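You operate a simulated robot arm through the tools that you are given. There is no shell and no other tool. Be economical: measure what you need, move in short steps, check, and stop when the job is done.

Carry out the task below with a simulated two-armed robot. There is one attempt and no reset: what you move stays moved.

JOB
Pick up the filter from the white table with one hand, pass it to the other hand and put it on the table two.

Only the result counts: the job must be done as asked and must still hold three seconds after the hand-in. Knocking over, shifting, dropping, spilling or breaking anything else fails it.

ROBOT AND FRAMES
Two 7-joint arms with two-finger parallel grippers on one trunk, on a base that drives. Base frame: it is fixed to the floor where the robot stands at the start and does not move with it; the origin is under the middle of the robot, x ahead of it, y to its left, z up; the surface under the hand at the start is at about z = 800. Readings come in mm, rad, newtons and seconds.
The left shoulder is at the start at [30, 119, 1010], the right one opposite. With the tool pointing down near the work surface each hand reaches from about 260 to 680 mm from the robot's upright axis, wherever it stands, measured 20 degrees to its own side. Places, roughly: table two [200, 3700, 800]. Payload 3.43 kg a hand.
Tool frame (each hand has its own): the origin (TCP) lies between the finger pads and is the grasp point; the fingertips stand 30 mm ahead of it; z points along the fingers, y is the line along which they close. Largest opening 94 mm; finger width 28, thickness 10; the body of the gripper, 50 by 96 mm, starts 55 mm behind the TCP.
Orientation is that of the tool frame in the base frame, as a unit quaternion [w, x, y, z]. With the fingers straight down and closing along the base's y, the tool's x points along the base's -x, its y along +y and its z along -z.

CONTROLS
- The arms move only by the tool nudge_tool. It takes "left_targets", "right_targets" or both (then of equal length, played together; a hand with none holds still); each is a list of rows, each an object of numbers (a shift or turn left out is 0, a gripper value left out holds the last): "dx", "dy", "dz": the shift along the base's x, y, z in cm; "rx", "ry", "rz": the turn, a rotation vector about the base's x, y, z in rad; "jaw": the finger opening in cm, from 0 to 9.4. In form: [{"dx": .., "dy": .., "dz": .., "rx": .., "ry": .., "rz": .., "jaw": ..}, ...]. A call has 1 to 20 rows; each row is the pose to reach, as a shift and turn from the pose commanded when the call began. Each row takes 0.2 s and may step no farther than 50 mm and 0.15 rad from the row before; otherwise, or with a gripper value out of range, the whole call is refused. A pose out of reach is approached as far as the arm can. The call stops where the force on the tool passes 40 N (or 10 N more than at its start, if that is more) or the arm is blocked; 0.2 s more then pass. Each finger travels about 72 mm/s and halts on what it meets, pressing with about 39 N; the grip force reading is that of the motor and also rises with nothing between the fingers. The clock runs only during rows and for 0.2 s after the last one: add rows that repeat a pose to give the fingers time. The reply holds the time, the measured pose of the TCP, the force on the tool along the base axes, the opening and the grip force, in the units named above and with some noise, with the torque about the TCP (base axes, N m) and any sound that the robot's microphone picked up.
- Cameras (640 x 400 px; columns grow to the right, rows downward): "scene" is now at [38.5, -14.6, 1710]; the picture's right is [-0.21, -0.98, 0.00], its down [-0.80, 0.18, -0.58] and it looks along [0.56, -0.12, -0.82] (base axes); focal length 258 px, centre (320, 200). "left" rides on the left gripper at [76, -14, -103] in its tool frame; the picture's right is [0.18, 0.98, 0.00], its down [-0.75, 0.14, -0.64] and it looks along [-0.63, 0.12, 0.77] (tool axes); focal length 243 px, centre (320, 200). "right" rides on the right gripper at [76, 14, -103] in its tool frame; the picture's right is [-0.18, 0.98, 0.00], its down [-0.75, -0.14, -0.64] and it looks along [-0.63, -0.12, 0.77] (tool axes); focal length 243 px, centre (320, 200). There is no depth. A picture from a camera that has moved, and an enlarged one, comes with that camera's place and axes in the base frame and with its lens.
- grab_frame(camera): a new picture of that camera. No time passes.
- move_column(by): slides the trunk up (or, below 0, down) by that many mm; the arms and the scene camera ride with it, the base frame stays. It gives what a move gives, with no picture.
- base_move(legs): drives the robot by 1 to 6 legs, each [ahead, turn to the left] in mm and rad, along the robot's own axes; the way and the turn of a leg run together, so that a leg with both is an arc; at most 1500 mm and 3.142 rad a leg. The arms and the cameras ride along, it lands a little off, and it stops where it bumps. It gives what a move gives.
- head_to(pan, tilt): turns the head with the scene camera to pan (to the left, within 2.496 rad either way) and tilt (down, from -0.506 to 1.204), counted from straight ahead of the robot. It gives what a move gives.
- inspect(camera, box): a new picture of the part [left, top, right, bottom] of that camera's present view, enlarged. No time passes.
- sign_off(): hands the job in; it is judged then, once.

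Work in short steps. Places have to be worked out from the pictures, the camera data and where the tool is seen: move nearer, look again, correct. Check each grasp and each placing, and mend what went wrong. You have 120 turns and 92 pictures in all, those below and enlarged ones among them. Open the grippers and draw the arms clear of the work before you hand the job in, unless the task says otherwise; then end with one line.

The tools are called after "Emit:" as name(argument=value, ...) on one line, values as JSON. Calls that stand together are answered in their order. nudge_tool: Moves the arms, as the interface text tells. Its arguments: {"type":"object","properties":{"left_targets":{"type":"array","items":{"type":"object","properties":{"dx":{"type":"number"},"dy":{"type":"number"},"dz":{"type":"number"},"rx":{"type":"number"},"ry":{"type":"number"},"rz":{"type":"number"},"jaw":{"type":"number"}}}},"right_targets":{"type":"array","items":{"type":"object","properties":{"dx":{"type":"number"},"dy":{"type":"number"},"dz":{"type":"number"},"rx":{"type":"number"},"ry":{"type":"number"},"rz":{"type":"number"},"jaw":{"type":"number"}}}}},"required":[]} The other tools are called the same way: move_column (by) slides the trunk up or down; base_move (legs) drives the base; head_to (pan, tilt) turns the head that bears the scene camera; grab_frame (camera) takes a picture; inspect (camera, box) takes an enlarged picture of a part of a camera's view; sign_off () hands the job in.

At the start:

```text
time_s: 0.0
left_position: [477.7, 59.5, 1071.3]
left_ee_rot: [0.0, 0.002, 1.0, 0.0]
left_ft_force: [1.0, 1.0, 0.2]
left_wrist_torque: [-0.01, 0.02, 0.02]
left_grip_width: 94.0
left_grasp_force: 0.1
right_position: [349.6, -250.9, 1083.4]
right_ee_rot: [0.0, 0.001, 1.0, 0.0]
right_ft_force: [-0.2, -0.1, 0.2]
right_wrist_torque: [0.0, 0.01, 0.03]
right_grip_width: 93.9
right_grasp_force: 0.0
trunk travel left (down, up): [-275.0, 135.0]
robot x, y, heading: [-0.8, -0.1, -0.003]
head pan, tilt: [-0.216, 0.958]
```

scene: 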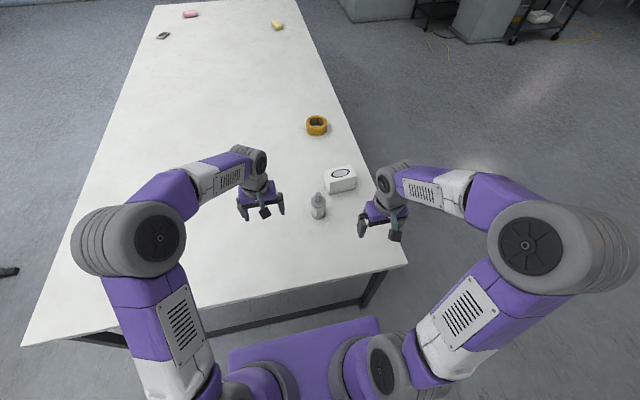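
right: 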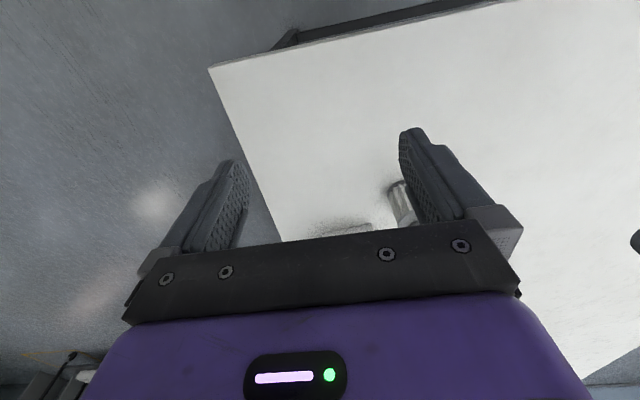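
left: 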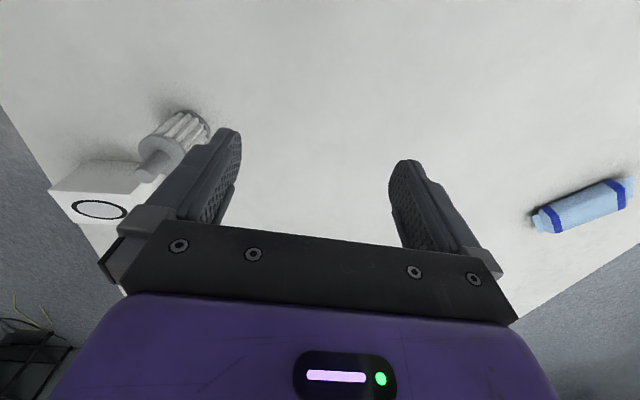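

The ribbed grey object near the white box looks like a filter; I enlarge the views to identify it.

Emit:
inspect(camera="scene", box=[230, 140, 390, 240])

Emit:
inspect(camera="left", box=[40, 80, 240, 230])

Emit:
inspect(camera="left", box=[500, 140, 640, 260])

```text
4.00 times, centred on (310, 190) of scene
camera zoom: at [38.5, -14.6, 1710.0], right [-0.21, -0.98, 0.0], down [-0.8, 0.18, -0.58], along [0.56, -0.12, -0.82], focal length 1032 px, centre (360, 240)
```

zoom: 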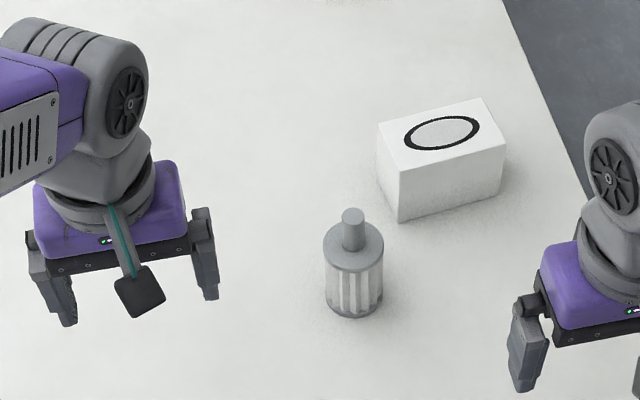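

```text
2.67 times, centred on (140, 155) of left
camera zoom: at [401.1, 45.8, 1174.8], right [-0.18, 0.98, 0.0], down [0.75, 0.14, 0.64], along [0.63, 0.12, -0.77], focal length 647 px, centre (800, 320)
```

zoom: 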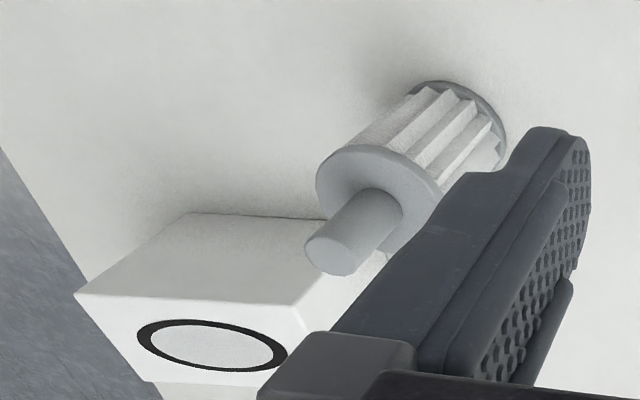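

```text
3.33 times, centred on (570, 200) of left
camera zoom: at [401.1, 45.8, 1174.8], right [-0.18, 0.98, 0.0], down [0.75, 0.14, 0.64], along [0.63, 0.12, -0.77], focal length 809 px, centre (-513, 200)
```

zoom: 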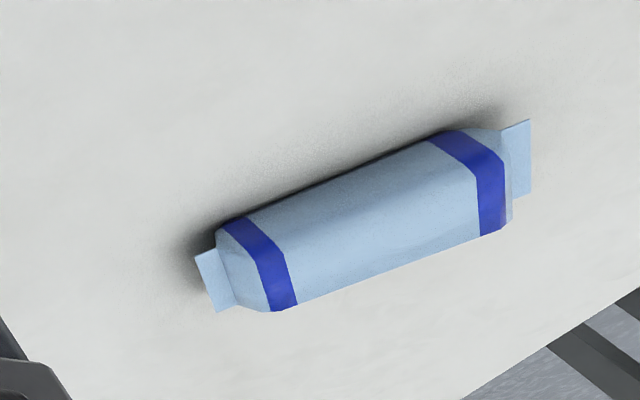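

The filter is the pleated cylinder with a stem, standing at about (592, -126). Body is about 58 mm wide and 86 tall, with a stem of about 22 mm reaching z≈940. Before acting I look toward table two with the head.

Emit:
head_to(pan=1.5, tilt=0.4)

Emit:
grab_frame(camera="scene")

Emit:
nudge_tool(right_targets=[{"dx": 4, "dy": 2}, {"dx": 8, "dy": 4}, {"dx": 12, "dy": 6}, {"dx": 16, "dy": 8.5}, {"dx": 20, "dy": 11}, {"dx": 22.5, "dy": 12.5}, {"dx": 22.5, "dy": 12.5}])

Emit:
grab_frame(camera="right")

```text
time_s: 1.7
left_position: [476.5, 58.1, 1072.5]
left_ee_rot: [0.001, 0.002, 1.0, 0.001]
left_ft_force: [-0.2, -0.3, -0.1]
left_wrist_torque: [-0.01, 0.04, 0.01]
left_grip_width: 93.7
left_grasp_force: 0.1
right_position: [348.1, -251.6, 1082.6]
right_ee_rot: [0.0, 0.001, 1.0, 0.0]
right_ft_force: [-0.3, -0.2, -0.1]
right_wrist_torque: [-0.01, 0.0, 0.04]
right_grip_width: 94.1
right_grasp_force: 0.1
trunk travel left (down, up): [-275.0, 135.0]
robot x, y, heading: [0.0, 3.6, -0.003]
head pan, tilt: [1.499, 0.4]
```

```text
85 pictures are left
camera scene: at [-25.4, 93.3, 1757.2], right [1.0, -0.07, 0.0], down [-0.03, -0.39, -0.92], along [0.07, 0.92, -0.39], focal length 258 px, centre (320, 200)
```

scene: 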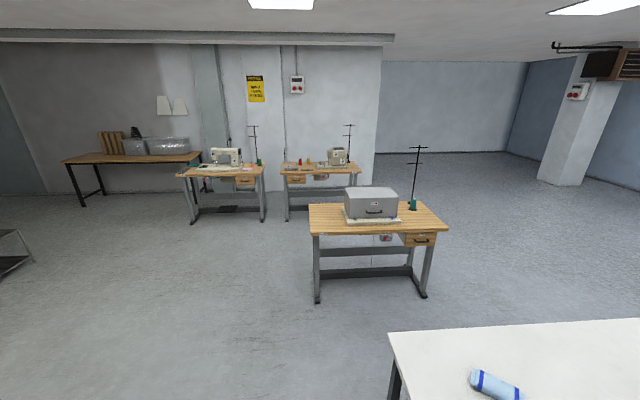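

```text
time_s: 3.3
left_position: [477.2, 58.1, 1072.6]
left_ee_rot: [0.0, 0.002, 1.0, 0.0]
left_ft_force: [-0.4, -0.1, -0.3]
left_wrist_torque: [0.0, -0.02, 0.03]
left_grip_width: 94.2
left_grasp_force: 0.1
right_position: [573.3, -126.6, 1082.3]
right_ee_rot: [0.0, 0.002, 1.0, 0.0]
right_ft_force: [-0.3, 0.4, 0.3]
right_wrist_torque: [0.01, -0.01, 0.01]
right_grip_width: 94.0
right_grasp_force: 0.2
trunk travel left (down, up): [-275.0, 135.0]
robot x, y, heading: [-3.3, 1.5, 0.002]
head pan, tilt: [1.499, 0.4]
```

```text
84 pictures are left
camera right: at [497.8, -112.1, 1185.4], right [0.19, 0.98, 0.0], down [0.75, -0.14, 0.64], along [0.63, -0.12, -0.77], focal length 243 px, centre (320, 200)
```

right: 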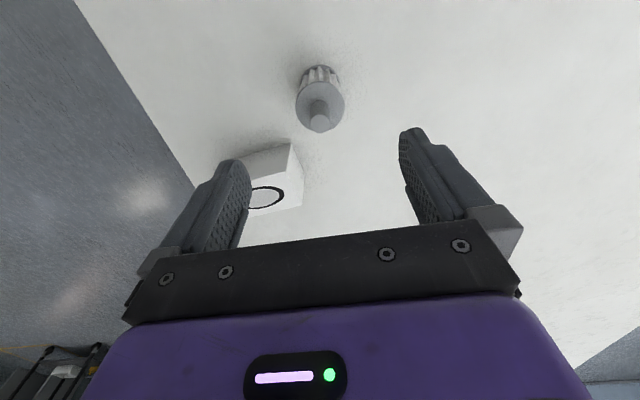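

Table two must be the small sewing table in the back at pixel (320,165). The filter is near (592,-129), so I move above it, lower a bit and look from close in.

Emit:
nudge_tool(right_targets=[{"dx": 1.8, "dy": -0.2, "dz": -2}, {"dx": 1.8, "dy": -0.2, "dz": -5}, {"dx": 1.8, "dy": -0.2, "dz": -5}])

Emit:
grab_frame(camera="right")

Emit:
head_to(pan=-0.2, tilt=0.9)

Emit:
inspect(camera="scene", box=[260, 130, 420, 230])

```text
time_s: 4.1
left_position: [478.7, 58.3, 1072.1]
left_ee_rot: [0.001, 0.002, 1.0, 0.0]
left_ft_force: [0.4, 0.9, 0.8]
left_wrist_torque: [0.01, -0.04, 0.03]
left_grip_width: 93.9
left_grasp_force: 0.1
right_position: [591.2, -128.6, 1031.3]
right_ee_rot: [0.0, 0.003, 1.0, 0.0]
right_ft_force: [-0.3, -0.1, 0.1]
right_wrist_torque: [-0.01, 0.01, 0.04]
right_grip_width: 94.0
right_grasp_force: 0.0
trunk travel left (down, up): [-275.0, 135.0]
robot x, y, heading: [2.2, -3.6, -0.002]
head pan, tilt: [1.499, 0.4]
```

```text
83 pictures are left
camera right: at [514.9, -113.5, 1134.4], right [0.19, 0.98, 0.0], down [0.75, -0.14, 0.64], along [0.63, -0.12, -0.77], focal length 243 px, centre (320, 200)
```

right: 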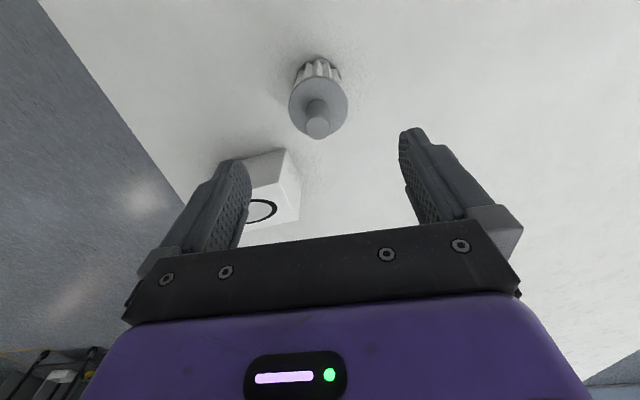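

```text
time_s: 5.9
left_position: [477.1, 58.5, 1070.9]
left_ee_rot: [0.001, 0.002, 1.0, 0.0]
left_ft_force: [0.4, 0.1, 0.2]
left_wrist_torque: [-0.01, -0.01, 0.04]
left_grip_width: 93.8
left_grasp_force: 0.0
right_position: [591.4, -128.8, 1031.5]
right_ee_rot: [0.001, 0.002, 1.0, 0.0]
right_ft_force: [1.5, 0.4, 0.4]
right_wrist_torque: [-0.01, 0.03, -0.05]
right_grip_width: 93.8
right_grasp_force: 0.0
trunk travel left (down, up): [-275.0, 135.0]
robot x, y, heading: [2.1, -0.6, -0.002]
head pan, tilt: [-0.201, 0.901]
```

```text
4.00 times, centred on (340, 180) of scene
camera zoom: at [41.9, -14.1, 1714.2], right [-0.2, -0.98, 0.0], down [-0.77, 0.16, -0.62], along [0.61, -0.12, -0.78], focal length 1032 px, centre (240, 280)
```

zoom: 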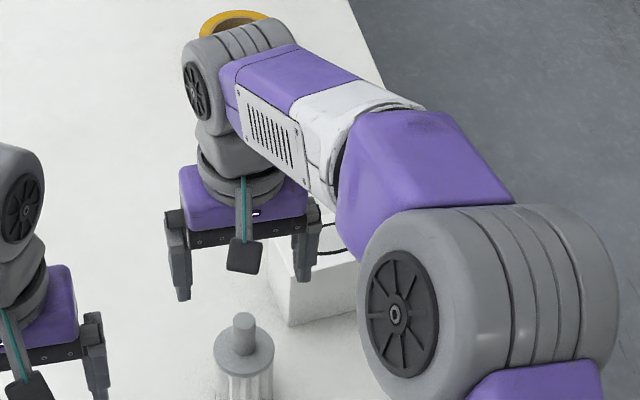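

Stem axis is about (592,-129), stem top ≈950, cap ≈890. I descend so the stem enters between the fingers, then check the centring.

Emit:
nudge_tool(right_targets=[{"dz": -4, "jaw": 6}, {"dz": -7, "jaw": 5.5}, {"dz": -8, "jaw": 5}, {"dz": -8, "jaw": 5}])

Emit:
grab_frame(camera="right")

Emit:
inspect(camera="scene", box=[260, 160, 360, 240])

Emit:
grab_frame(camera="left")

```text
time_s: 6.9
left_position: [477.0, 58.0, 1071.9]
left_ee_rot: [0.001, 0.002, 1.0, -0.001]
left_ft_force: [-0.1, -0.3, -0.2]
left_wrist_torque: [0.02, 0.0, 0.0]
left_grip_width: 94.0
left_grasp_force: 0.2
right_position: [591.3, -127.3, 953.3]
right_ee_rot: [0.0, 0.002, 1.0, 0.001]
right_ft_force: [-0.4, 0.2, -0.1]
right_wrist_torque: [0.01, -0.02, 0.02]
right_grip_width: 50.1
right_grasp_force: 0.0
trunk travel left (down, up): [-275.0, 135.0]
robot x, y, heading: [1.5, 1.6, -0.003]
head pan, tilt: [-0.201, 0.901]
```

```text
81 pictures are left
camera right: at [515.3, -113.8, 1055.2], right [0.19, 0.98, 0.0], down [0.75, -0.14, 0.64], along [0.63, -0.12, -0.77], focal length 243 px, centre (320, 200)
```

right: 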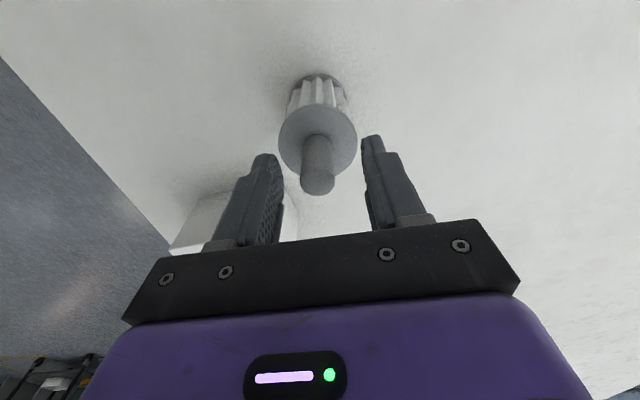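

```text
5.00 times, centred on (310, 200) of scene
camera zoom: at [41.8, -14.2, 1714.2], right [-0.2, -0.98, 0.0], down [-0.77, 0.16, -0.62], along [0.61, -0.12, -0.78], focal length 1290 px, centre (370, 200)
```

zoom: 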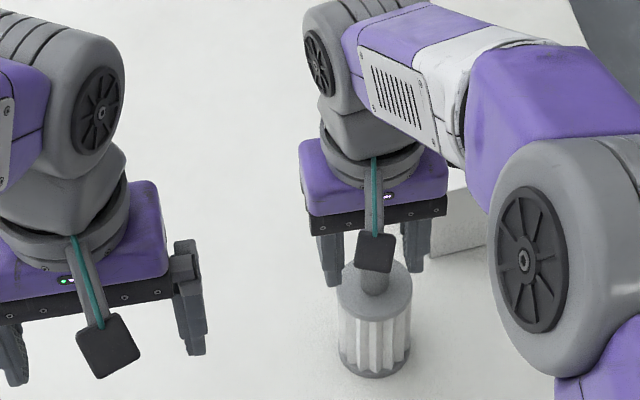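

```text
79 pictures are left
camera left: at [401.1, 45.7, 1174.8], right [-0.18, 0.98, 0.0], down [0.75, 0.14, 0.64], along [0.63, 0.12, -0.77], focal length 243 px, centre (320, 200)
```

left: 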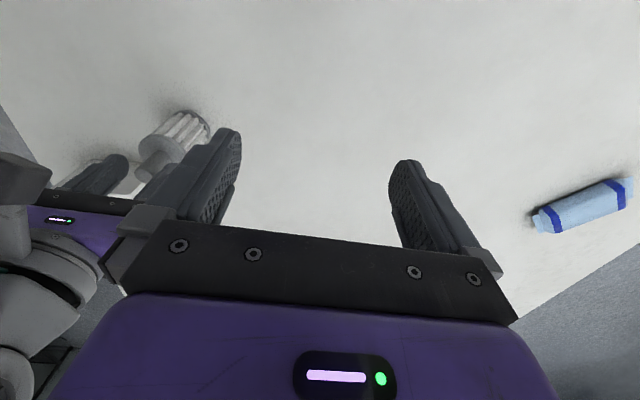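

The stem is centred between the fingers. I lower 25 mm more so the tips stop just above the cap, then close.

Emit:
nudge_tool(right_targets=[{"dz": -1.5, "dy": -0.1}, {"dz": -2.5, "dy": -0.1}, {"dz": -2.5, "dy": -0.1, "jaw": 3.2}, {"dz": -2.5, "dy": -0.1, "jaw": 2.4}, {"dz": -2.5, "dy": -0.1, "jaw": 0.5}, {"dz": -2.5, "dy": -0.1, "jaw": 0.5}, {"dz": -2.5, "dy": -0.1, "jaw": 0.5}])

Emit:
grab_frame(camera="right")

```text
time_s: 8.5
left_position: [477.8, 56.0, 1072.2]
left_ee_rot: [0.001, 0.002, 1.0, -0.001]
left_ft_force: [0.0, -0.3, 0.2]
left_wrist_torque: [0.0, 0.0, 0.05]
left_grip_width: 93.9
left_grasp_force: 0.1
right_position: [592.2, -128.9, 927.7]
right_ee_rot: [0.001, 0.002, 1.0, 0.0]
right_ft_force: [0.7, -0.5, 0.0]
right_wrist_torque: [-0.03, 0.03, 0.01]
right_grip_width: 20.8
right_grasp_force: 39.3
trunk travel left (down, up): [-275.0, 135.0]
robot x, y, heading: [5.1, -2.7, 0.004]
head pan, tilt: [-0.201, 0.901]
```

```text
78 pictures are left
camera right: at [515.6, -114.7, 1030.9], right [0.19, 0.98, 0.0], down [0.75, -0.14, 0.64], along [0.63, -0.12, -0.77], focal length 243 px, centre (320, 200)
```

right: 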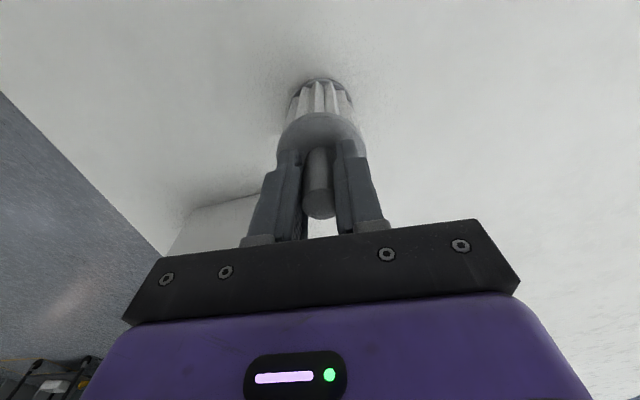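

The stem is held (20.8 mm wide, 39 N). I lift straight up.

Emit:
nudge_tool(right_targets=[{"dz": 2}, {"dz": 5}, {"dz": 9}, {"dz": 13}, {"dz": 17}, {"dz": 19}, {"dz": 19}])

Emit:
grab_frame(camera="right")

Emit:
grab_frame(camera="left")

```text
time_s: 10.1
left_position: [477.7, 58.5, 1071.0]
left_ee_rot: [0.001, 0.002, 1.0, -0.001]
left_ft_force: [0.8, -0.1, 0.5]
left_wrist_torque: [-0.01, 0.01, 0.0]
left_grip_width: 94.3
left_grasp_force: 0.1
right_position: [591.4, -128.6, 1118.3]
right_ee_rot: [0.0, 0.002, 1.0, -0.001]
right_ft_force: [0.2, -1.0, -2.0]
right_wrist_torque: [0.03, 0.02, 0.03]
right_grip_width: 21.5
right_grasp_force: 39.2
trunk travel left (down, up): [-275.0, 135.0]
robot x, y, heading: [5.7, 2.6, 0.005]
head pan, tilt: [-0.201, 0.901]
```

```text
77 pictures are left
camera right: at [515.9, -114.9, 1220.5], right [0.19, 0.98, 0.0], down [0.75, -0.14, 0.64], along [0.63, -0.12, -0.77], focal length 243 px, centre (320, 200)
```

right: 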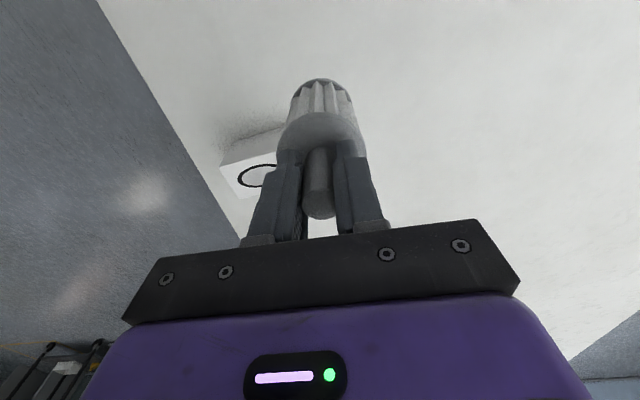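

```text
76 pictures are left
camera left: at [401.2, 45.8, 1174.8], right [-0.18, 0.98, 0.0], down [0.75, 0.14, 0.64], along [0.63, 0.12, -0.77], focal length 243 px, centre (320, 200)
```

left: 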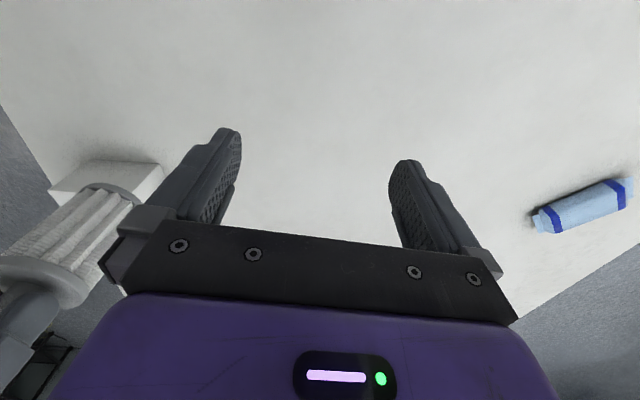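

The filter is up with the right hand. I now turn the left hand (first about z by 90°) while moving it out to the left, heading for a side approach on the body.

Emit:
nudge_tool(left_targets=[{"dy": 2, "rz": 0.14}, {"dy": 4, "rz": 0.28}, {"dy": 6, "dz": 1, "rz": 0.42}, {"dy": 8, "dz": 2, "rz": 0.56}, {"dy": 10, "dz": 2, "rz": 0.7}, {"dy": 12, "dz": 3, "rz": 0.84}, {"dy": 14, "dz": 4, "rz": 0.98}, {"dy": 14, "dz": 4, "rz": 1.12}, {"dy": 14, "dz": 4, "rz": 1.26}, {"dy": 14, "dz": 4, "rz": 1.4}, {"dy": 14, "dz": 4, "rz": 1.5}, {"dy": 14, "dz": 4, "rz": 1.571}, {"dy": 14, "dz": 4, "rz": 1.571}])

```text
time_s: 12.9
left_position: [476.9, 198.8, 1112.4]
left_ee_rot: [0.0, -0.707, 0.708, 0.001]
left_ft_force: [0.7, -0.1, -0.3]
left_wrist_torque: [0.03, -0.03, -0.01]
left_grip_width: 94.0
left_grasp_force: 0.0
right_position: [591.8, -129.6, 1117.4]
right_ee_rot: [0.001, 0.002, 1.0, 0.001]
right_ft_force: [0.4, -0.3, -0.7]
right_wrist_torque: [0.03, 0.03, 0.01]
right_grip_width: 21.4
right_grasp_force: 39.1
trunk travel left (down, up): [-275.0, 135.0]
robot x, y, heading: [-4.2, 0.2, -0.005]
head pan, tilt: [-0.201, 0.901]
```

Turn about z worked. Next I tilt the left tool by -1.22 rad about x so the fingers point right and 20° down, and I bring the right hand with the filter inward.

Emit:
nudge_tool(left_targets=[{"rx": -0.14}, {"rx": -0.28}, {"rx": -0.42}, {"rx": -0.56}, {"rx": -0.7}, {"rx": -0.84}, {"rx": -0.98}, {"rx": -1.12}, {"rx": -1.222}, {"rx": -1.222}], right_targets=[{"dx": -2}, {"dx": -4}, {"dx": -6}, {"dx": -8}, {"dx": -10}, {"dx": -11, "dy": 1}, {"dx": -11, "dy": 2}, {"dx": -11, "dy": 3}, {"dx": -11, "dy": 4}, {"dx": -11, "dy": 4}])

Emit:
grab_frame(camera="scene")

Emit:
grab_frame(camera="left")

```text
time_s: 15.1
left_position: [477.3, 198.0, 1112.3]
left_ee_rot: [-0.405, -0.577, 0.581, -0.406]
left_ft_force: [0.0, -0.1, 0.5]
left_wrist_torque: [0.01, -0.02, 0.02]
left_grip_width: 94.0
left_grasp_force: 0.1
right_position: [481.3, -90.0, 1117.5]
right_ee_rot: [0.0, 0.002, 1.0, 0.0]
right_ft_force: [-0.4, 0.0, -3.0]
right_wrist_torque: [-0.03, -0.04, 0.01]
right_grip_width: 21.2
right_grasp_force: 39.2
trunk travel left (down, up): [-275.0, 135.0]
robot x, y, heading: [-3.4, -4.8, -0.002]
head pan, tilt: [-0.201, 0.901]
```

```text
75 pictures are left
camera scene: at [41.7, -14.7, 1714.2], right [-0.2, -0.98, 0.0], down [-0.77, 0.16, -0.62], along [0.61, -0.12, -0.78], focal length 258 px, centre (320, 200)
```

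scene: 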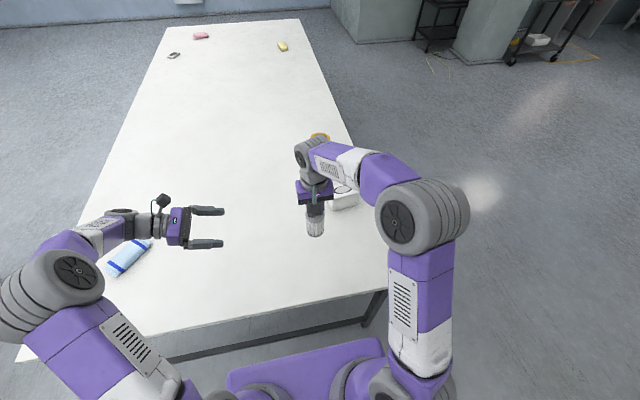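

```text
74 pictures are left
camera left: at [491.1, 269.5, 1219.3], right [-0.98, -0.06, 0.17], down [-0.14, 0.86, -0.49], along [-0.12, -0.51, -0.86], focal length 243 px, centre (320, 200)
```

left: 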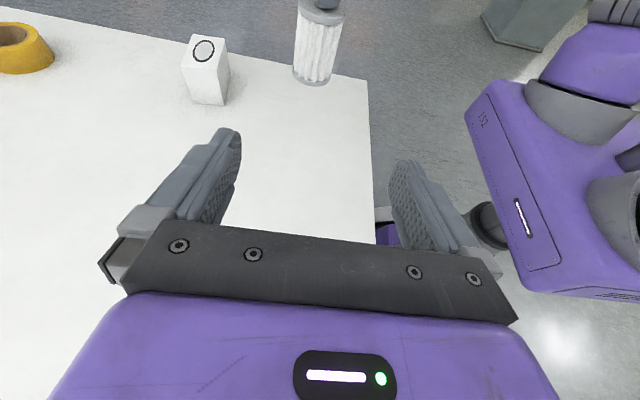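

Fingers are oriented properly. Filter body should be at (481,-90,~1038); I move the left hand to a pre-grasp 120 mm back along its axis.

Emit:
nudge_tool(left_targets=[{"dx": 0.2, "dy": -4.5, "dz": -1}, {"dx": 0.4, "dy": -9, "dz": -2}, {"dx": 0.4, "dy": -13.5, "dz": -3}, {"dx": 0.4, "dy": -17.5, "dz": -3.3}, {"dx": 0.4, "dy": -17.5, "dz": -3.3}])

Emit:
grab_frame(camera="left")

Emit:
inspect(camera="scene", box=[200, 140, 360, 260])

```text
time_s: 16.3
left_position: [481.7, 22.4, 1079.7]
left_ee_rot: [-0.405, -0.578, 0.58, -0.406]
left_ft_force: [-0.7, 0.6, 0.1]
left_wrist_torque: [0.0, -0.02, -0.01]
left_grip_width: 93.9
left_grasp_force: 0.1
right_position: [480.7, -89.7, 1118.3]
right_ee_rot: [0.0, 0.002, 1.0, 0.0]
right_ft_force: [-0.3, 0.3, -0.7]
right_wrist_torque: [0.0, 0.0, -0.01]
right_grip_width: 21.0
right_grasp_force: 38.7
trunk travel left (down, up): [-275.0, 135.0]
robot x, y, heading: [-2.3, -1.0, 0.002]
head pan, tilt: [-0.201, 0.901]
```

```text
73 pictures are left
camera left: at [496.1, 94.7, 1186.4], right [-0.98, -0.06, 0.17], down [-0.14, 0.86, -0.49], along [-0.12, -0.5, -0.86], focal length 243 px, centre (320, 200)
```

left: 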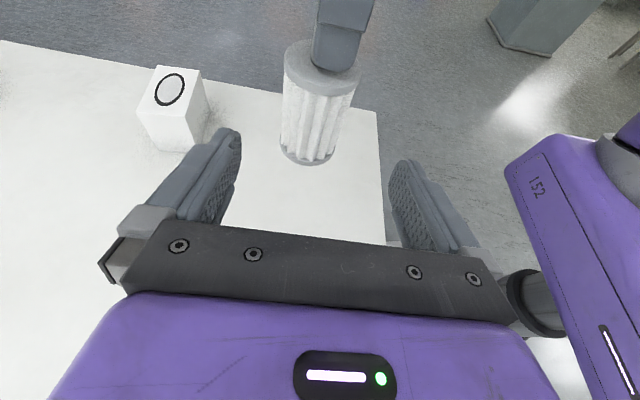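

```text
3.33 times, centred on (280, 200) of scene
camera zoom: at [41.8, -13.5, 1714.2], right [-0.2, -0.98, 0.0], down [-0.77, 0.16, -0.62], along [0.61, -0.12, -0.78], focal length 860 px, centre (453, 200)
```

zoom: 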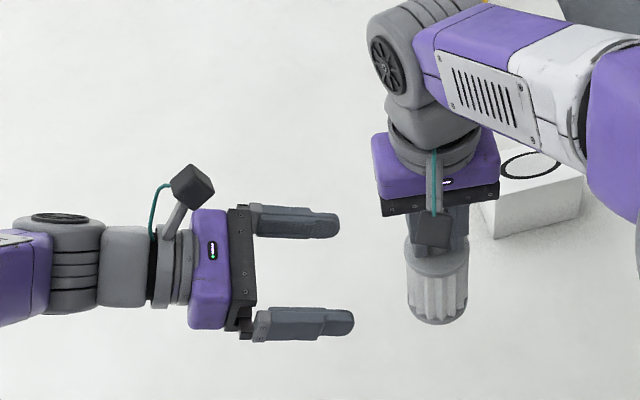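

Aligned: the filter sits between the left fingers' lines. I advance along the tool axis in small steps, watching forces.

Emit:
nudge_tool(left_targets=[{"dy": -3, "dz": -1.1}, {"dy": -6, "dz": -2.2}, {"dy": -8.5, "dz": -3.1}, {"dy": -10, "dz": -3.64}, {"dy": -11.2, "dz": -4.1}, {"dy": -11.2, "dz": -4.1}])

Emit:
grab_frame(camera="left")

Emit:
inspect(camera="scene", box=[200, 140, 360, 260])

```text
time_s: 17.7
left_position: [481.2, -87.9, 1038.0]
left_ee_rot: [-0.404, -0.579, 0.58, -0.406]
left_ft_force: [0.3, -0.2, 0.9]
left_wrist_torque: [-0.01, 0.0, 0.03]
left_grip_width: 94.0
left_grasp_force: 0.0
right_position: [481.1, -89.5, 1118.0]
right_ee_rot: [0.0, 0.002, 1.0, -0.001]
right_ft_force: [-0.1, 0.4, -0.6]
right_wrist_torque: [0.07, 0.02, 0.0]
right_grip_width: 21.0
right_grasp_force: 38.9
trunk travel left (down, up): [-275.0, 135.0]
robot x, y, heading: [-0.2, 1.1, -0.0]
head pan, tilt: [-0.201, 0.901]
```

```text
71 pictures are left
camera left: at [495.2, -16.8, 1145.3], right [-0.98, -0.06, 0.17], down [-0.14, 0.86, -0.49], along [-0.12, -0.5, -0.86], focal length 243 px, centre (320, 200)
```

left: 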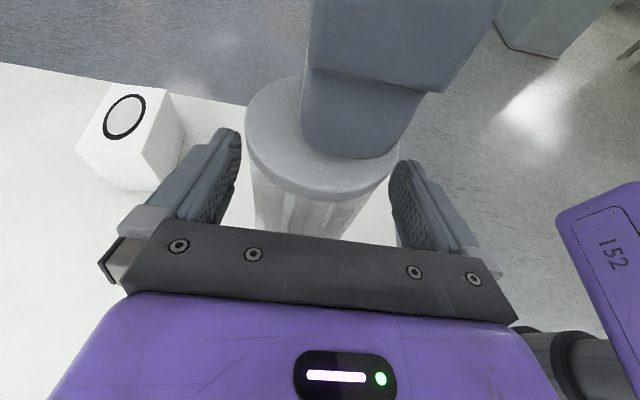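

```text
3.33 times, centred on (280, 200) of scene
camera zoom: at [41.9, -13.9, 1714.2], right [-0.2, -0.98, 0.0], down [-0.77, 0.16, -0.62], along [0.61, -0.12, -0.78], focal length 860 px, centre (453, 200)
```

zoom: 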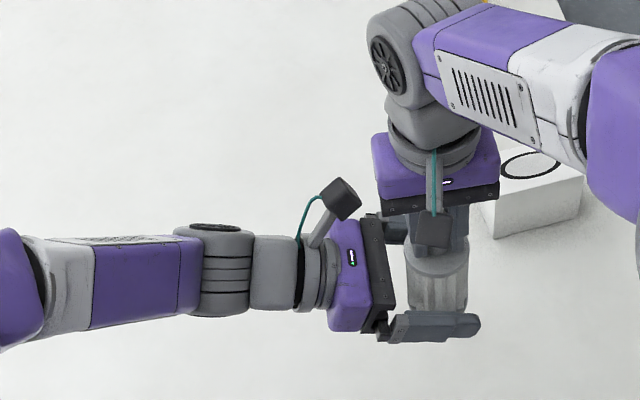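

The body is between the left fingers without contact. I close the left gripper.

Emit:
nudge_tool(left_targets=[{"jaw": 7.5}, {"jaw": 6.4}, {"jaw": 5.5}, {"jaw": 3.5}, {"jaw": 3.5}, {"jaw": 3.5}])

Emit:
grab_frame(camera="left")

```text
time_s: 19.1
left_position: [481.9, -87.5, 1037.4]
left_ee_rot: [0.402, 0.581, -0.579, 0.406]
left_ft_force: [24.7, 2.0, 0.3]
left_wrist_torque: [0.52, 1.09, 0.11]
left_grip_width: 60.8
left_grasp_force: 38.9
right_position: [479.6, -90.5, 1116.0]
right_ee_rot: [-0.004, 0.002, 1.0, -0.001]
right_ft_force: [-24.4, -0.7, 0.2]
right_wrist_torque: [-0.64, 0.78, -0.05]
right_grip_width: 20.9
right_grasp_force: 39.4
trunk travel left (down, up): [-275.0, 135.0]
robot x, y, heading: [0.1, 1.6, -0.003]
head pan, tilt: [-0.201, 0.901]
```

```text
69 pictures are left
camera left: at [496.4, -15.8, 1145.4], right [-0.98, -0.07, 0.17], down [-0.14, 0.86, -0.49], along [-0.11, -0.5, -0.86], focal length 243 px, centre (320, 200)
```

left: 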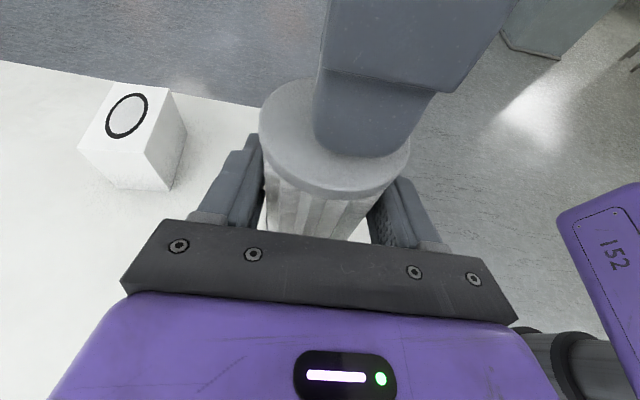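

Gripped at 60.8 mm, but about 24 N of side load means the left hand is a bit off in x. I relax it by shifting the left hand a bit in +x.

Emit:
nudge_tool(left_targets=[{"dx": 0.1}, {"dx": 0.2}, {"dx": 0.2}])

```text
time_s: 19.9
left_position: [483.7, -88.8, 1037.2]
left_ee_rot: [-0.404, -0.578, 0.581, -0.407]
left_ft_force: [16.0, 5.8, 2.3]
left_wrist_torque: [0.29, 0.32, 0.08]
left_grip_width: 60.9
left_grasp_force: 39.2
right_position: [480.5, -90.8, 1117.3]
right_ee_rot: [-0.002, 0.003, 1.0, -0.001]
right_ft_force: [-15.5, -5.5, -3.1]
right_wrist_torque: [-0.74, 0.89, -0.04]
right_grip_width: 20.9
right_grasp_force: 38.6
trunk travel left (down, up): [-275.0, 135.0]
robot x, y, heading: [1.1, 1.6, -0.001]
head pan, tilt: [-0.201, 0.901]
```

That cut the load, so I continue in the same direction.

Emit:
nudge_tool(left_targets=[{"dx": 0.15, "dy": 0.05}, {"dx": 0.3, "dy": 0.1}, {"dx": 0.3, "dy": 0.1}])

```text
time_s: 20.7
left_position: [484.3, -88.7, 1038.7]
left_ee_rot: [-0.406, -0.578, 0.58, -0.407]
left_ft_force: [0.1, 8.7, 9.2]
left_wrist_torque: [0.19, -0.24, -0.09]
left_grip_width: 60.8
left_grasp_force: 38.7
right_position: [482.0, -91.3, 1117.0]
right_ee_rot: [0.001, 0.002, 1.0, -0.001]
right_ft_force: [0.0, -8.4, -9.9]
right_wrist_torque: [-0.89, 0.25, 0.02]
right_grip_width: 20.9
right_grasp_force: 39.2
trunk travel left (down, up): [-275.0, 135.0]
robot x, y, heading: [2.8, -2.2, 0.0]
head pan, tilt: [-0.201, 0.901]
```

Side load is gone. I now open the right gripper and raise it off the stem.

Emit:
nudge_tool(right_targets=[{"jaw": 3}, {"jaw": 4.2}, {"jaw": 4.2}])

Emit:
grab_frame(camera="right")

```text
time_s: 21.5
left_position: [486.5, -87.0, 1038.3]
left_ee_rot: [-0.404, -0.579, 0.58, -0.406]
left_ft_force: [-0.5, -0.5, 0.8]
left_wrist_torque: [0.04, -0.03, 0.01]
left_grip_width: 60.8
left_grasp_force: 39.1
right_position: [483.5, -89.9, 1116.0]
right_ee_rot: [0.0, 0.002, 1.0, 0.0]
right_ft_force: [0.7, -0.4, 0.1]
right_wrist_torque: [0.02, 0.0, 0.02]
right_grip_width: 41.9
right_grasp_force: 0.1
trunk travel left (down, up): [-275.0, 135.0]
robot x, y, heading: [2.7, 2.5, -0.003]
head pan, tilt: [-0.201, 0.901]
```

```text
68 pictures are left
camera right: at [405.1, -74.8, 1219.9], right [0.19, 0.98, 0.0], down [0.75, -0.14, 0.64], along [0.63, -0.12, -0.77], focal length 243 px, centre (320, 200)
```

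right: 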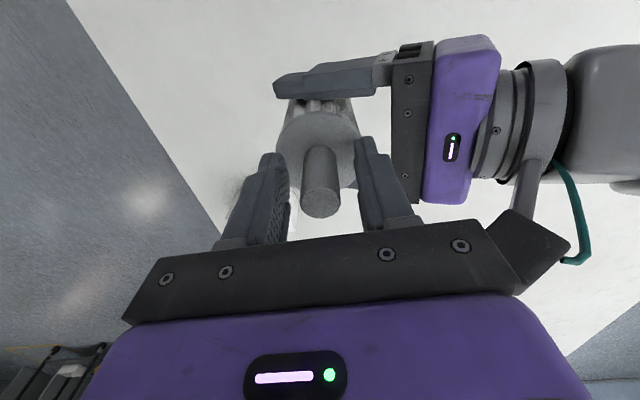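

Right hand is free and the left holds the filter. I raise the right hand straight up, then draw it away to the right.

Emit:
nudge_tool(right_targets=[{"dz": 2}, {"dz": 5}, {"dz": 9, "dy": -0.5}, {"dz": 12, "dy": -3}, {"dz": 12, "dy": -8}, {"dz": 12, "dy": -13, "dx": -3}, {"dz": 12, "dy": -18, "dx": -8}, {"dz": 10, "dy": -22, "dx": -11}, {"dz": 8, "dy": -24, "dx": -13}, {"dz": 8, "dy": -24, "dx": -13}])

Emit:
grab_frame(camera="scene")

Emit:
grab_frame(camera="left")

```text
refused: row 6 steps farther than a row can; nothing moved
```

```text
67 pictures are left
camera scene: at [42.0, -14.2, 1714.2], right [-0.2, -0.98, 0.0], down [-0.77, 0.16, -0.62], along [0.61, -0.12, -0.78], focal length 258 px, centre (320, 200)
```

scene: 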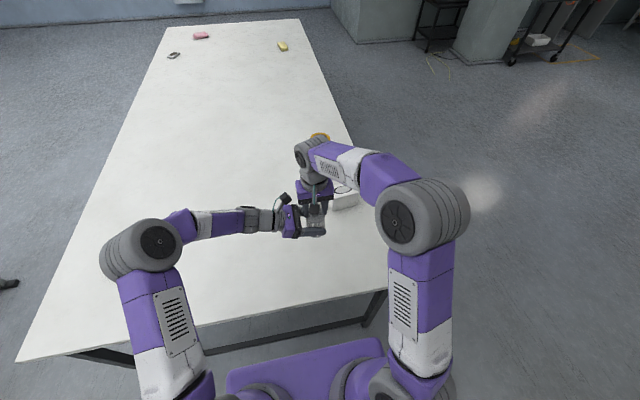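

```text
66 pictures are left
camera left: at [500.3, -16.0, 1144.9], right [-0.98, -0.06, 0.17], down [-0.14, 0.86, -0.49], along [-0.12, -0.5, -0.86], focal length 243 px, centre (320, 200)
```

left: 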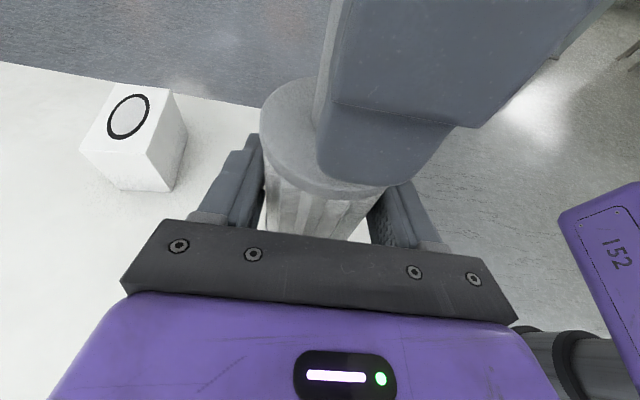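

One row was too long; I repeat with smaller steps.

Emit:
nudge_tool(right_targets=[{"dz": 2}, {"dz": 5}, {"dz": 9}, {"dz": 12, "dy": -2}, {"dz": 12, "dy": -6}, {"dz": 12, "dy": -10, "dx": -2}, {"dz": 12, "dy": -14, "dx": -4}, {"dz": 10, "dy": -17, "dx": -7}, {"dz": 8, "dy": -19, "dx": -10}, {"dz": 8, "dy": -19, "dx": -13}, {"dz": 8, "dy": -19, "dx": -13}])

Emit:
grab_frame(camera="scene")

Emit:
grab_frame(camera="left")

```text
time_s: 23.9
left_position: [486.9, -88.2, 1038.6]
left_ee_rot: [-0.405, -0.578, 0.581, -0.405]
left_ft_force: [0.1, -0.8, 0.7]
left_wrist_torque: [0.02, 0.03, 0.0]
left_grip_width: 61.1
left_grasp_force: 38.9
right_position: [352.9, -280.7, 1196.8]
right_ee_rot: [0.0, 0.002, 1.0, 0.0]
right_ft_force: [0.0, -0.2, -0.4]
right_wrist_torque: [0.01, 0.03, 0.03]
right_grip_width: 42.1
right_grasp_force: 0.1
trunk travel left (down, up): [-275.0, 135.0]
robot x, y, heading: [0.3, -2.9, -0.001]
head pan, tilt: [-0.201, 0.901]
```

```text
65 pictures are left
camera scene: at [43.1, -14.3, 1714.2], right [-0.2, -0.98, 0.0], down [-0.77, 0.16, -0.62], along [0.61, -0.12, -0.78], focal length 258 px, centre (320, 200)
```

scene: 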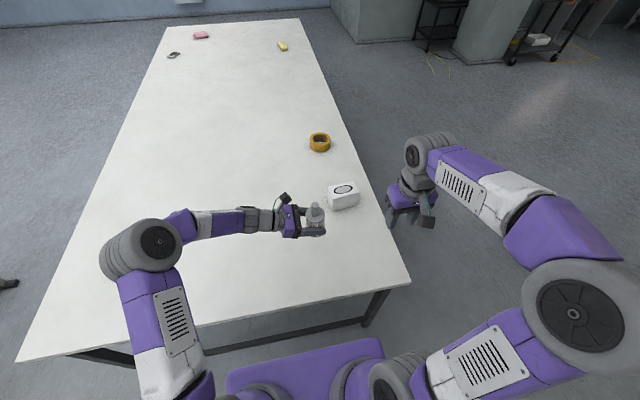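

```text
64 pictures are left
camera left: at [501.1, -16.0, 1144.7], right [-0.98, -0.06, 0.17], down [-0.14, 0.86, -0.49], along [-0.12, -0.5, -0.86], focal length 243 px, centre (320, 200)
```

left: 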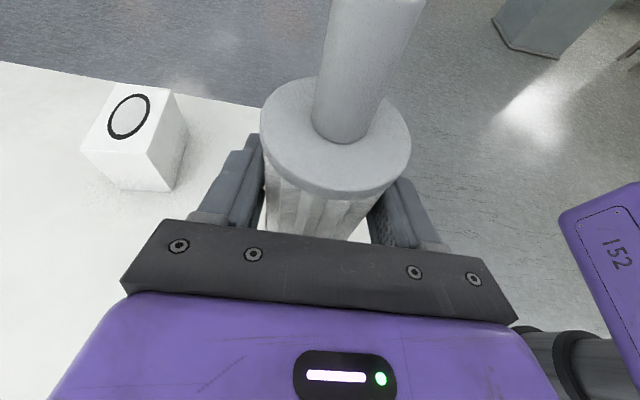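

The hand-over is done; filter base is ~48 mm below the left TCP. I now check surroundings: table two zoomed, and the space behind for backing up.

Emit:
head_to(pan=2.45, tilt=0.6)

Emit:
grab_frame(camera="scene")

Emit:
head_to(pan=1.5, tilt=0.4)

Emit:
inspect(camera="scene", box=[160, 110, 480, 310])

Emit:
inspect(camera="scene", box=[260, 120, 380, 195])

```text
time_s: 26.2
left_position: [485.2, -87.3, 1037.3]
left_ee_rot: [-0.405, -0.578, 0.581, -0.405]
left_ft_force: [-0.2, 0.7, 0.3]
left_wrist_torque: [-0.03, -0.01, 0.01]
left_grip_width: 60.7
left_grasp_force: 38.9
right_position: [352.4, -279.4, 1196.2]
right_ee_rot: [0.0, 0.002, 1.0, 0.0]
right_ft_force: [0.1, -0.6, 0.2]
right_wrist_torque: [0.01, 0.0, 0.0]
right_grip_width: 42.1
right_grasp_force: 0.0
trunk travel left (down, up): [-275.0, 135.0]
robot x, y, heading: [-1.6, -2.6, 0.004]
head pan, tilt: [2.45, 0.6]
```

```text
63 pictures are left
camera scene: at [-100.1, 57.3, 1739.0], right [0.64, 0.77, 0.0], down [0.44, -0.36, -0.83], along [-0.64, 0.53, -0.56], focal length 258 px, centre (320, 200)
```

scene: 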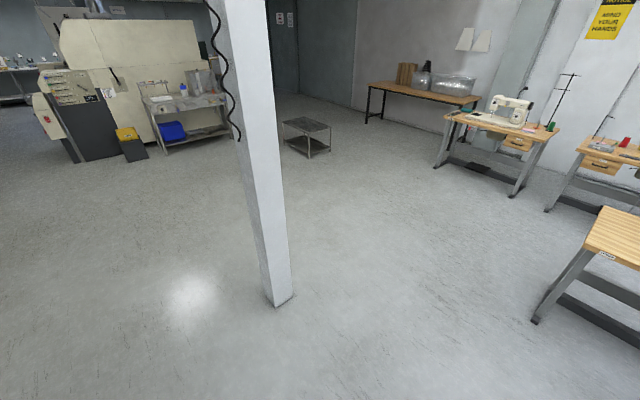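

```text
time_s: 27.5
left_position: [488.6, -88.2, 1039.4]
left_ee_rot: [-0.404, -0.579, 0.581, -0.405]
left_ft_force: [-0.1, 0.1, 0.6]
left_wrist_torque: [0.03, 0.03, -0.01]
left_grip_width: 61.1
left_grasp_force: 38.8
right_position: [352.1, -279.8, 1196.8]
right_ee_rot: [-0.001, 0.002, 1.0, -0.001]
right_ft_force: [0.2, -0.2, 0.0]
right_wrist_torque: [-0.02, -0.01, -0.03]
right_grip_width: 41.9
right_grasp_force: 0.1
trunk travel left (down, up): [-275.0, 135.0]
robot x, y, heading: [-0.5, 1.3, -0.004]
head pan, tilt: [1.499, 0.4]
```

```text
2.00 times, centred on (320, 210) of scene
camera zoom: at [-25.5, 93.3, 1757.2], right [1.0, -0.07, 0.0], down [-0.03, -0.39, -0.92], along [0.07, 0.92, -0.39], focal length 516 px, centre (320, 180)
```

zoom: 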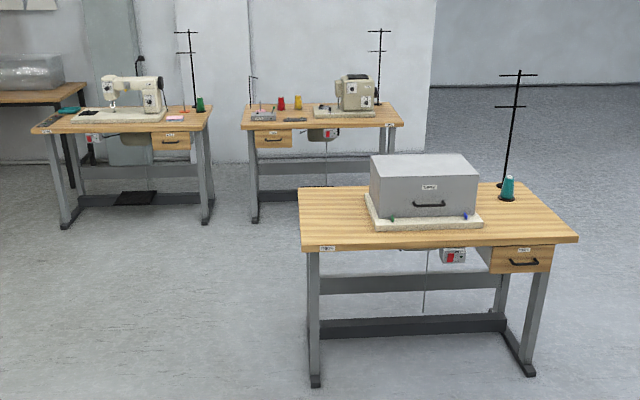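

```text
5.33 times, centred on (320, 158) of scene
camera zoom: at [-25.5, 93.3, 1757.2], right [1.0, -0.07, 0.0], down [-0.03, -0.39, -0.92], along [0.07, 0.92, -0.39], focal length 1376 px, centre (320, 427)
```

zoom: 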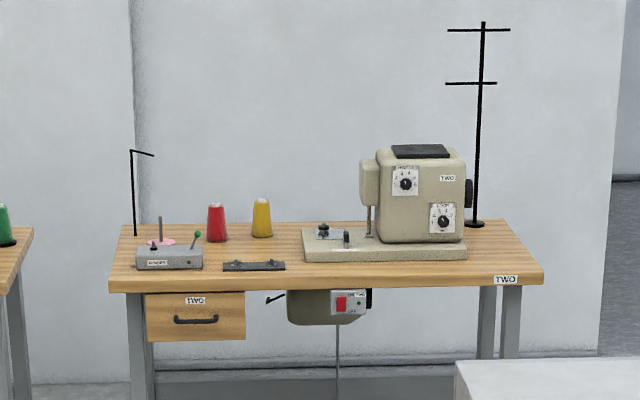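

Table two (labelled TWO) is the middle back table, top spanning roughly x -285…760, front edge y≈3290. A third table stands at x 40…1066, y 1715…2300, so I take the corridor near x=-400: back up 400, turn left, drive ahead.

Emit:
base_move(legs=[[-400, 0], [0, 1.571]])

Emit:
head_to(pan=0, tilt=0.5)

Emit:
grab_frame(camera="scene")

```text
time_s: 33.8
left_position: [-310.9, 484.1, 1038.0]
left_ee_rot: [0.003, 0.82, -0.007, 0.573]
left_ft_force: [0.9, -0.4, -0.4]
left_wrist_torque: [0.01, 0.0, 0.01]
left_grip_width: 60.9
left_grasp_force: 39.3
right_position: [-120.9, 346.8, 1197.6]
right_ee_rot: [0.0, -0.7, 0.714, 0.0]
right_ft_force: [-0.6, -0.6, 0.1]
right_wrist_torque: [0.0, -0.01, -0.01]
right_grip_width: 42.2
right_grasp_force: 0.1
trunk travel left (down, up): [-275.0, 135.0]
robot x, y, heading: [-405.6, -0.4, 1.56]
head pan, tilt: [1.499, 0.4]
```

```text
time_s: 35.4
left_position: [-308.8, 484.2, 1037.7]
left_ee_rot: [0.003, 0.82, -0.007, 0.573]
left_ft_force: [-0.5, 0.7, 0.0]
left_wrist_torque: [-0.01, -0.03, 0.01]
left_grip_width: 60.7
left_grasp_force: 38.7
right_position: [-120.8, 347.6, 1196.9]
right_ee_rot: [0.0, -0.7, 0.714, 0.0]
right_ft_force: [0.3, -0.4, 0.8]
right_wrist_torque: [0.0, -0.01, -0.01]
right_grip_width: 41.9
right_grasp_force: 0.1
trunk travel left (down, up): [-275.0, 135.0]
robot x, y, heading: [-406.1, 1.2, 1.55]
head pan, tilt: [0.0, 0.499]
```

```text
60 pictures are left
camera scene: at [-406.5, 61.8, 1748.1], right [1.0, -0.02, 0.0], down [-0.01, -0.48, -0.88], along [0.01, 0.88, -0.48], focal length 258 px, centre (320, 200)
```

scene: 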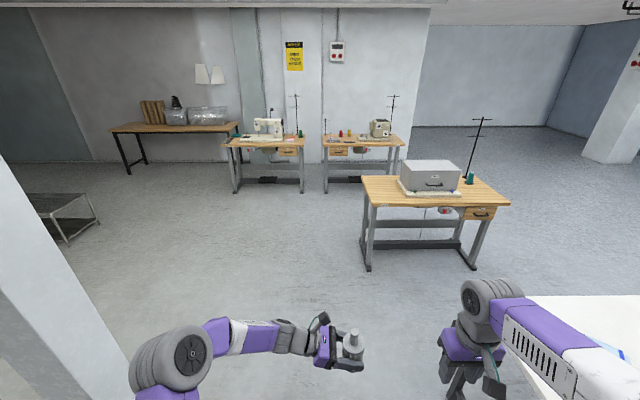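

The corridor is clear. Drive ahead 2.2 m in two legs, correcting heading slightly.

Emit:
base_move(legs=[[1300, 0.015], [900, 0]])

Emit:
grab_frame(camera="scene")

```text
time_s: 46.2
left_position: [-273.1, 2684.7, 1037.9]
left_ee_rot: [0.002, 0.82, -0.006, 0.573]
left_ft_force: [0.1, 0.7, -0.1]
left_wrist_torque: [-0.04, 0.0, -0.02]
left_grip_width: 60.3
left_grasp_force: 39.7
right_position: [-83.3, 2548.8, 1197.7]
right_ee_rot: [0.0, -0.701, 0.713, 0.0]
right_ft_force: [-0.4, 0.9, -0.1]
right_wrist_torque: [-0.03, -0.01, -0.02]
right_grip_width: 42.0
right_grasp_force: 0.0
trunk travel left (down, up): [-275.0, 135.0]
robot x, y, heading: [-367.2, 2200.7, 1.558]
head pan, tilt: [0.0, 0.499]
```

```text
59 pictures are left
camera scene: at [-368.5, 2262.7, 1748.1], right [1.0, -0.01, 0.0], down [-0.01, -0.48, -0.88], along [0.01, 0.88, -0.48], focal length 258 px, centre (320, 200)
```

scene: 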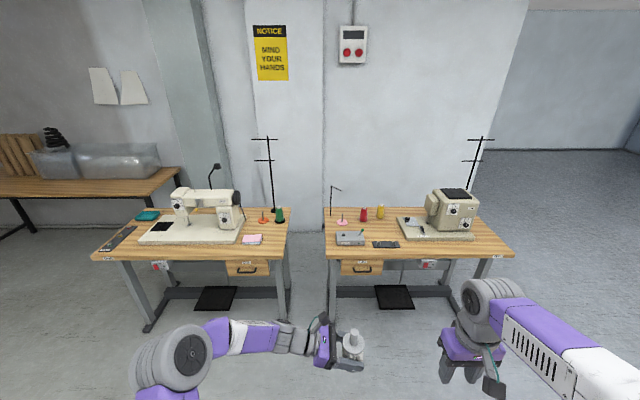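

Emit:
inspect(camera="scene", box=[310, 170, 530, 290])

```text
2.91 times, centred on (420, 230) of scene
camera zoom: at [-368.5, 2262.7, 1748.1], right [1.0, -0.01, 0.0], down [-0.01, -0.48, -0.88], along [0.01, 0.88, -0.48], focal length 750 px, centre (29, 113)
```

zoom: 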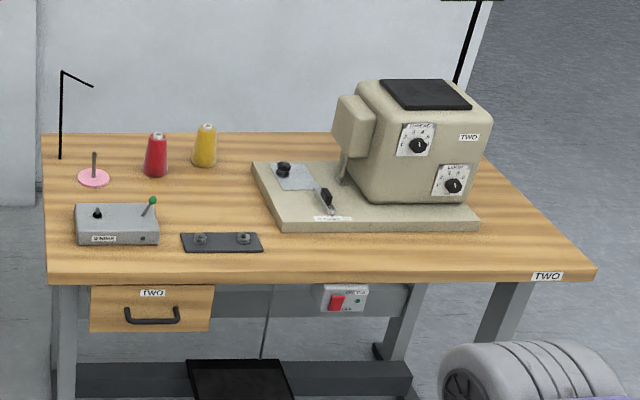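

The front strip between table edge (y≈3368) and the machine plinth (y≈3488) is free, and I choose about (260, 3425). First I turn the left tool about z so it points forward, in this open space.

Emit:
nudge_tool(left_targets=[{"dy": 1, "rz": 0.14}, {"dy": 2, "rz": 0.28}, {"dy": 3, "rz": 0.42}, {"dy": 4, "rz": 0.56}, {"dy": 5, "rz": 0.7}, {"dy": 5, "rz": 0.84}, {"dy": 5, "rz": 0.98}, {"dy": 5, "rz": 1.12}, {"dy": 5, "rz": 1.26}, {"dy": 5, "rz": 1.4}, {"dy": 5, "rz": 1.5}, {"dy": 5, "rz": 1.583}, {"dy": 5, "rz": 1.583}])

Emit:
grab_frame(camera="scene")

Emit:
grab_frame(camera="left")

```text
time_s: 49.0
left_position: [-275.0, 2729.7, 1016.8]
left_ee_rot: [-0.244, 0.74, 0.376, 0.501]
left_ft_force: [0.0, -0.6, -0.6]
left_wrist_torque: [0.03, 0.02, 0.01]
left_grip_width: 60.7
left_grasp_force: 38.7
left hand out of reach, approached as far as the arm can: row 7, 8, 9, 10, 11, 12, 13
right_position: [-82.2, 2548.6, 1198.0]
right_ee_rot: [0.0, -0.701, 0.714, 0.0]
right_ft_force: [0.1, -0.3, -0.6]
right_wrist_torque: [0.02, -0.03, 0.02]
right_grip_width: 41.8
right_grasp_force: 0.1
trunk travel left (down, up): [-275.0, 135.0]
robot x, y, heading: [-367.6, 2199.7, 1.558]
head pan, tilt: [0.0, 0.499]
```

```text
57 pictures are left
camera scene: at [-368.6, 2262.4, 1748.1], right [1.0, -0.01, 0.0], down [-0.01, -0.48, -0.88], along [0.01, 0.88, -0.48], focal length 258 px, centre (320, 200)
```

scene: 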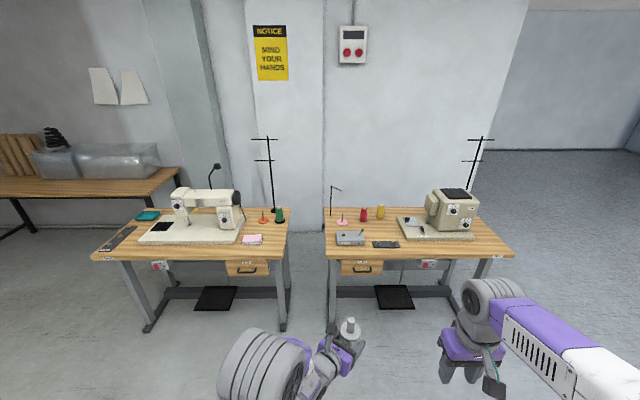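

```text
56 pictures are left
camera left: at [-326.1, 2688.4, 1126.5], right [0.83, -0.53, 0.19], down [-0.41, -0.79, -0.45], along [0.39, 0.3, -0.87], focal length 243 px, centre (320, 200)
```

left: 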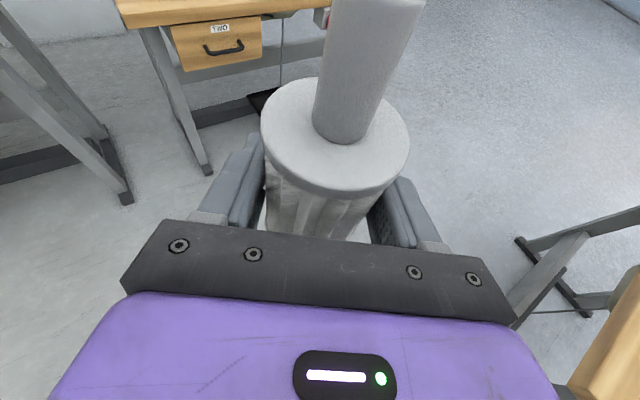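

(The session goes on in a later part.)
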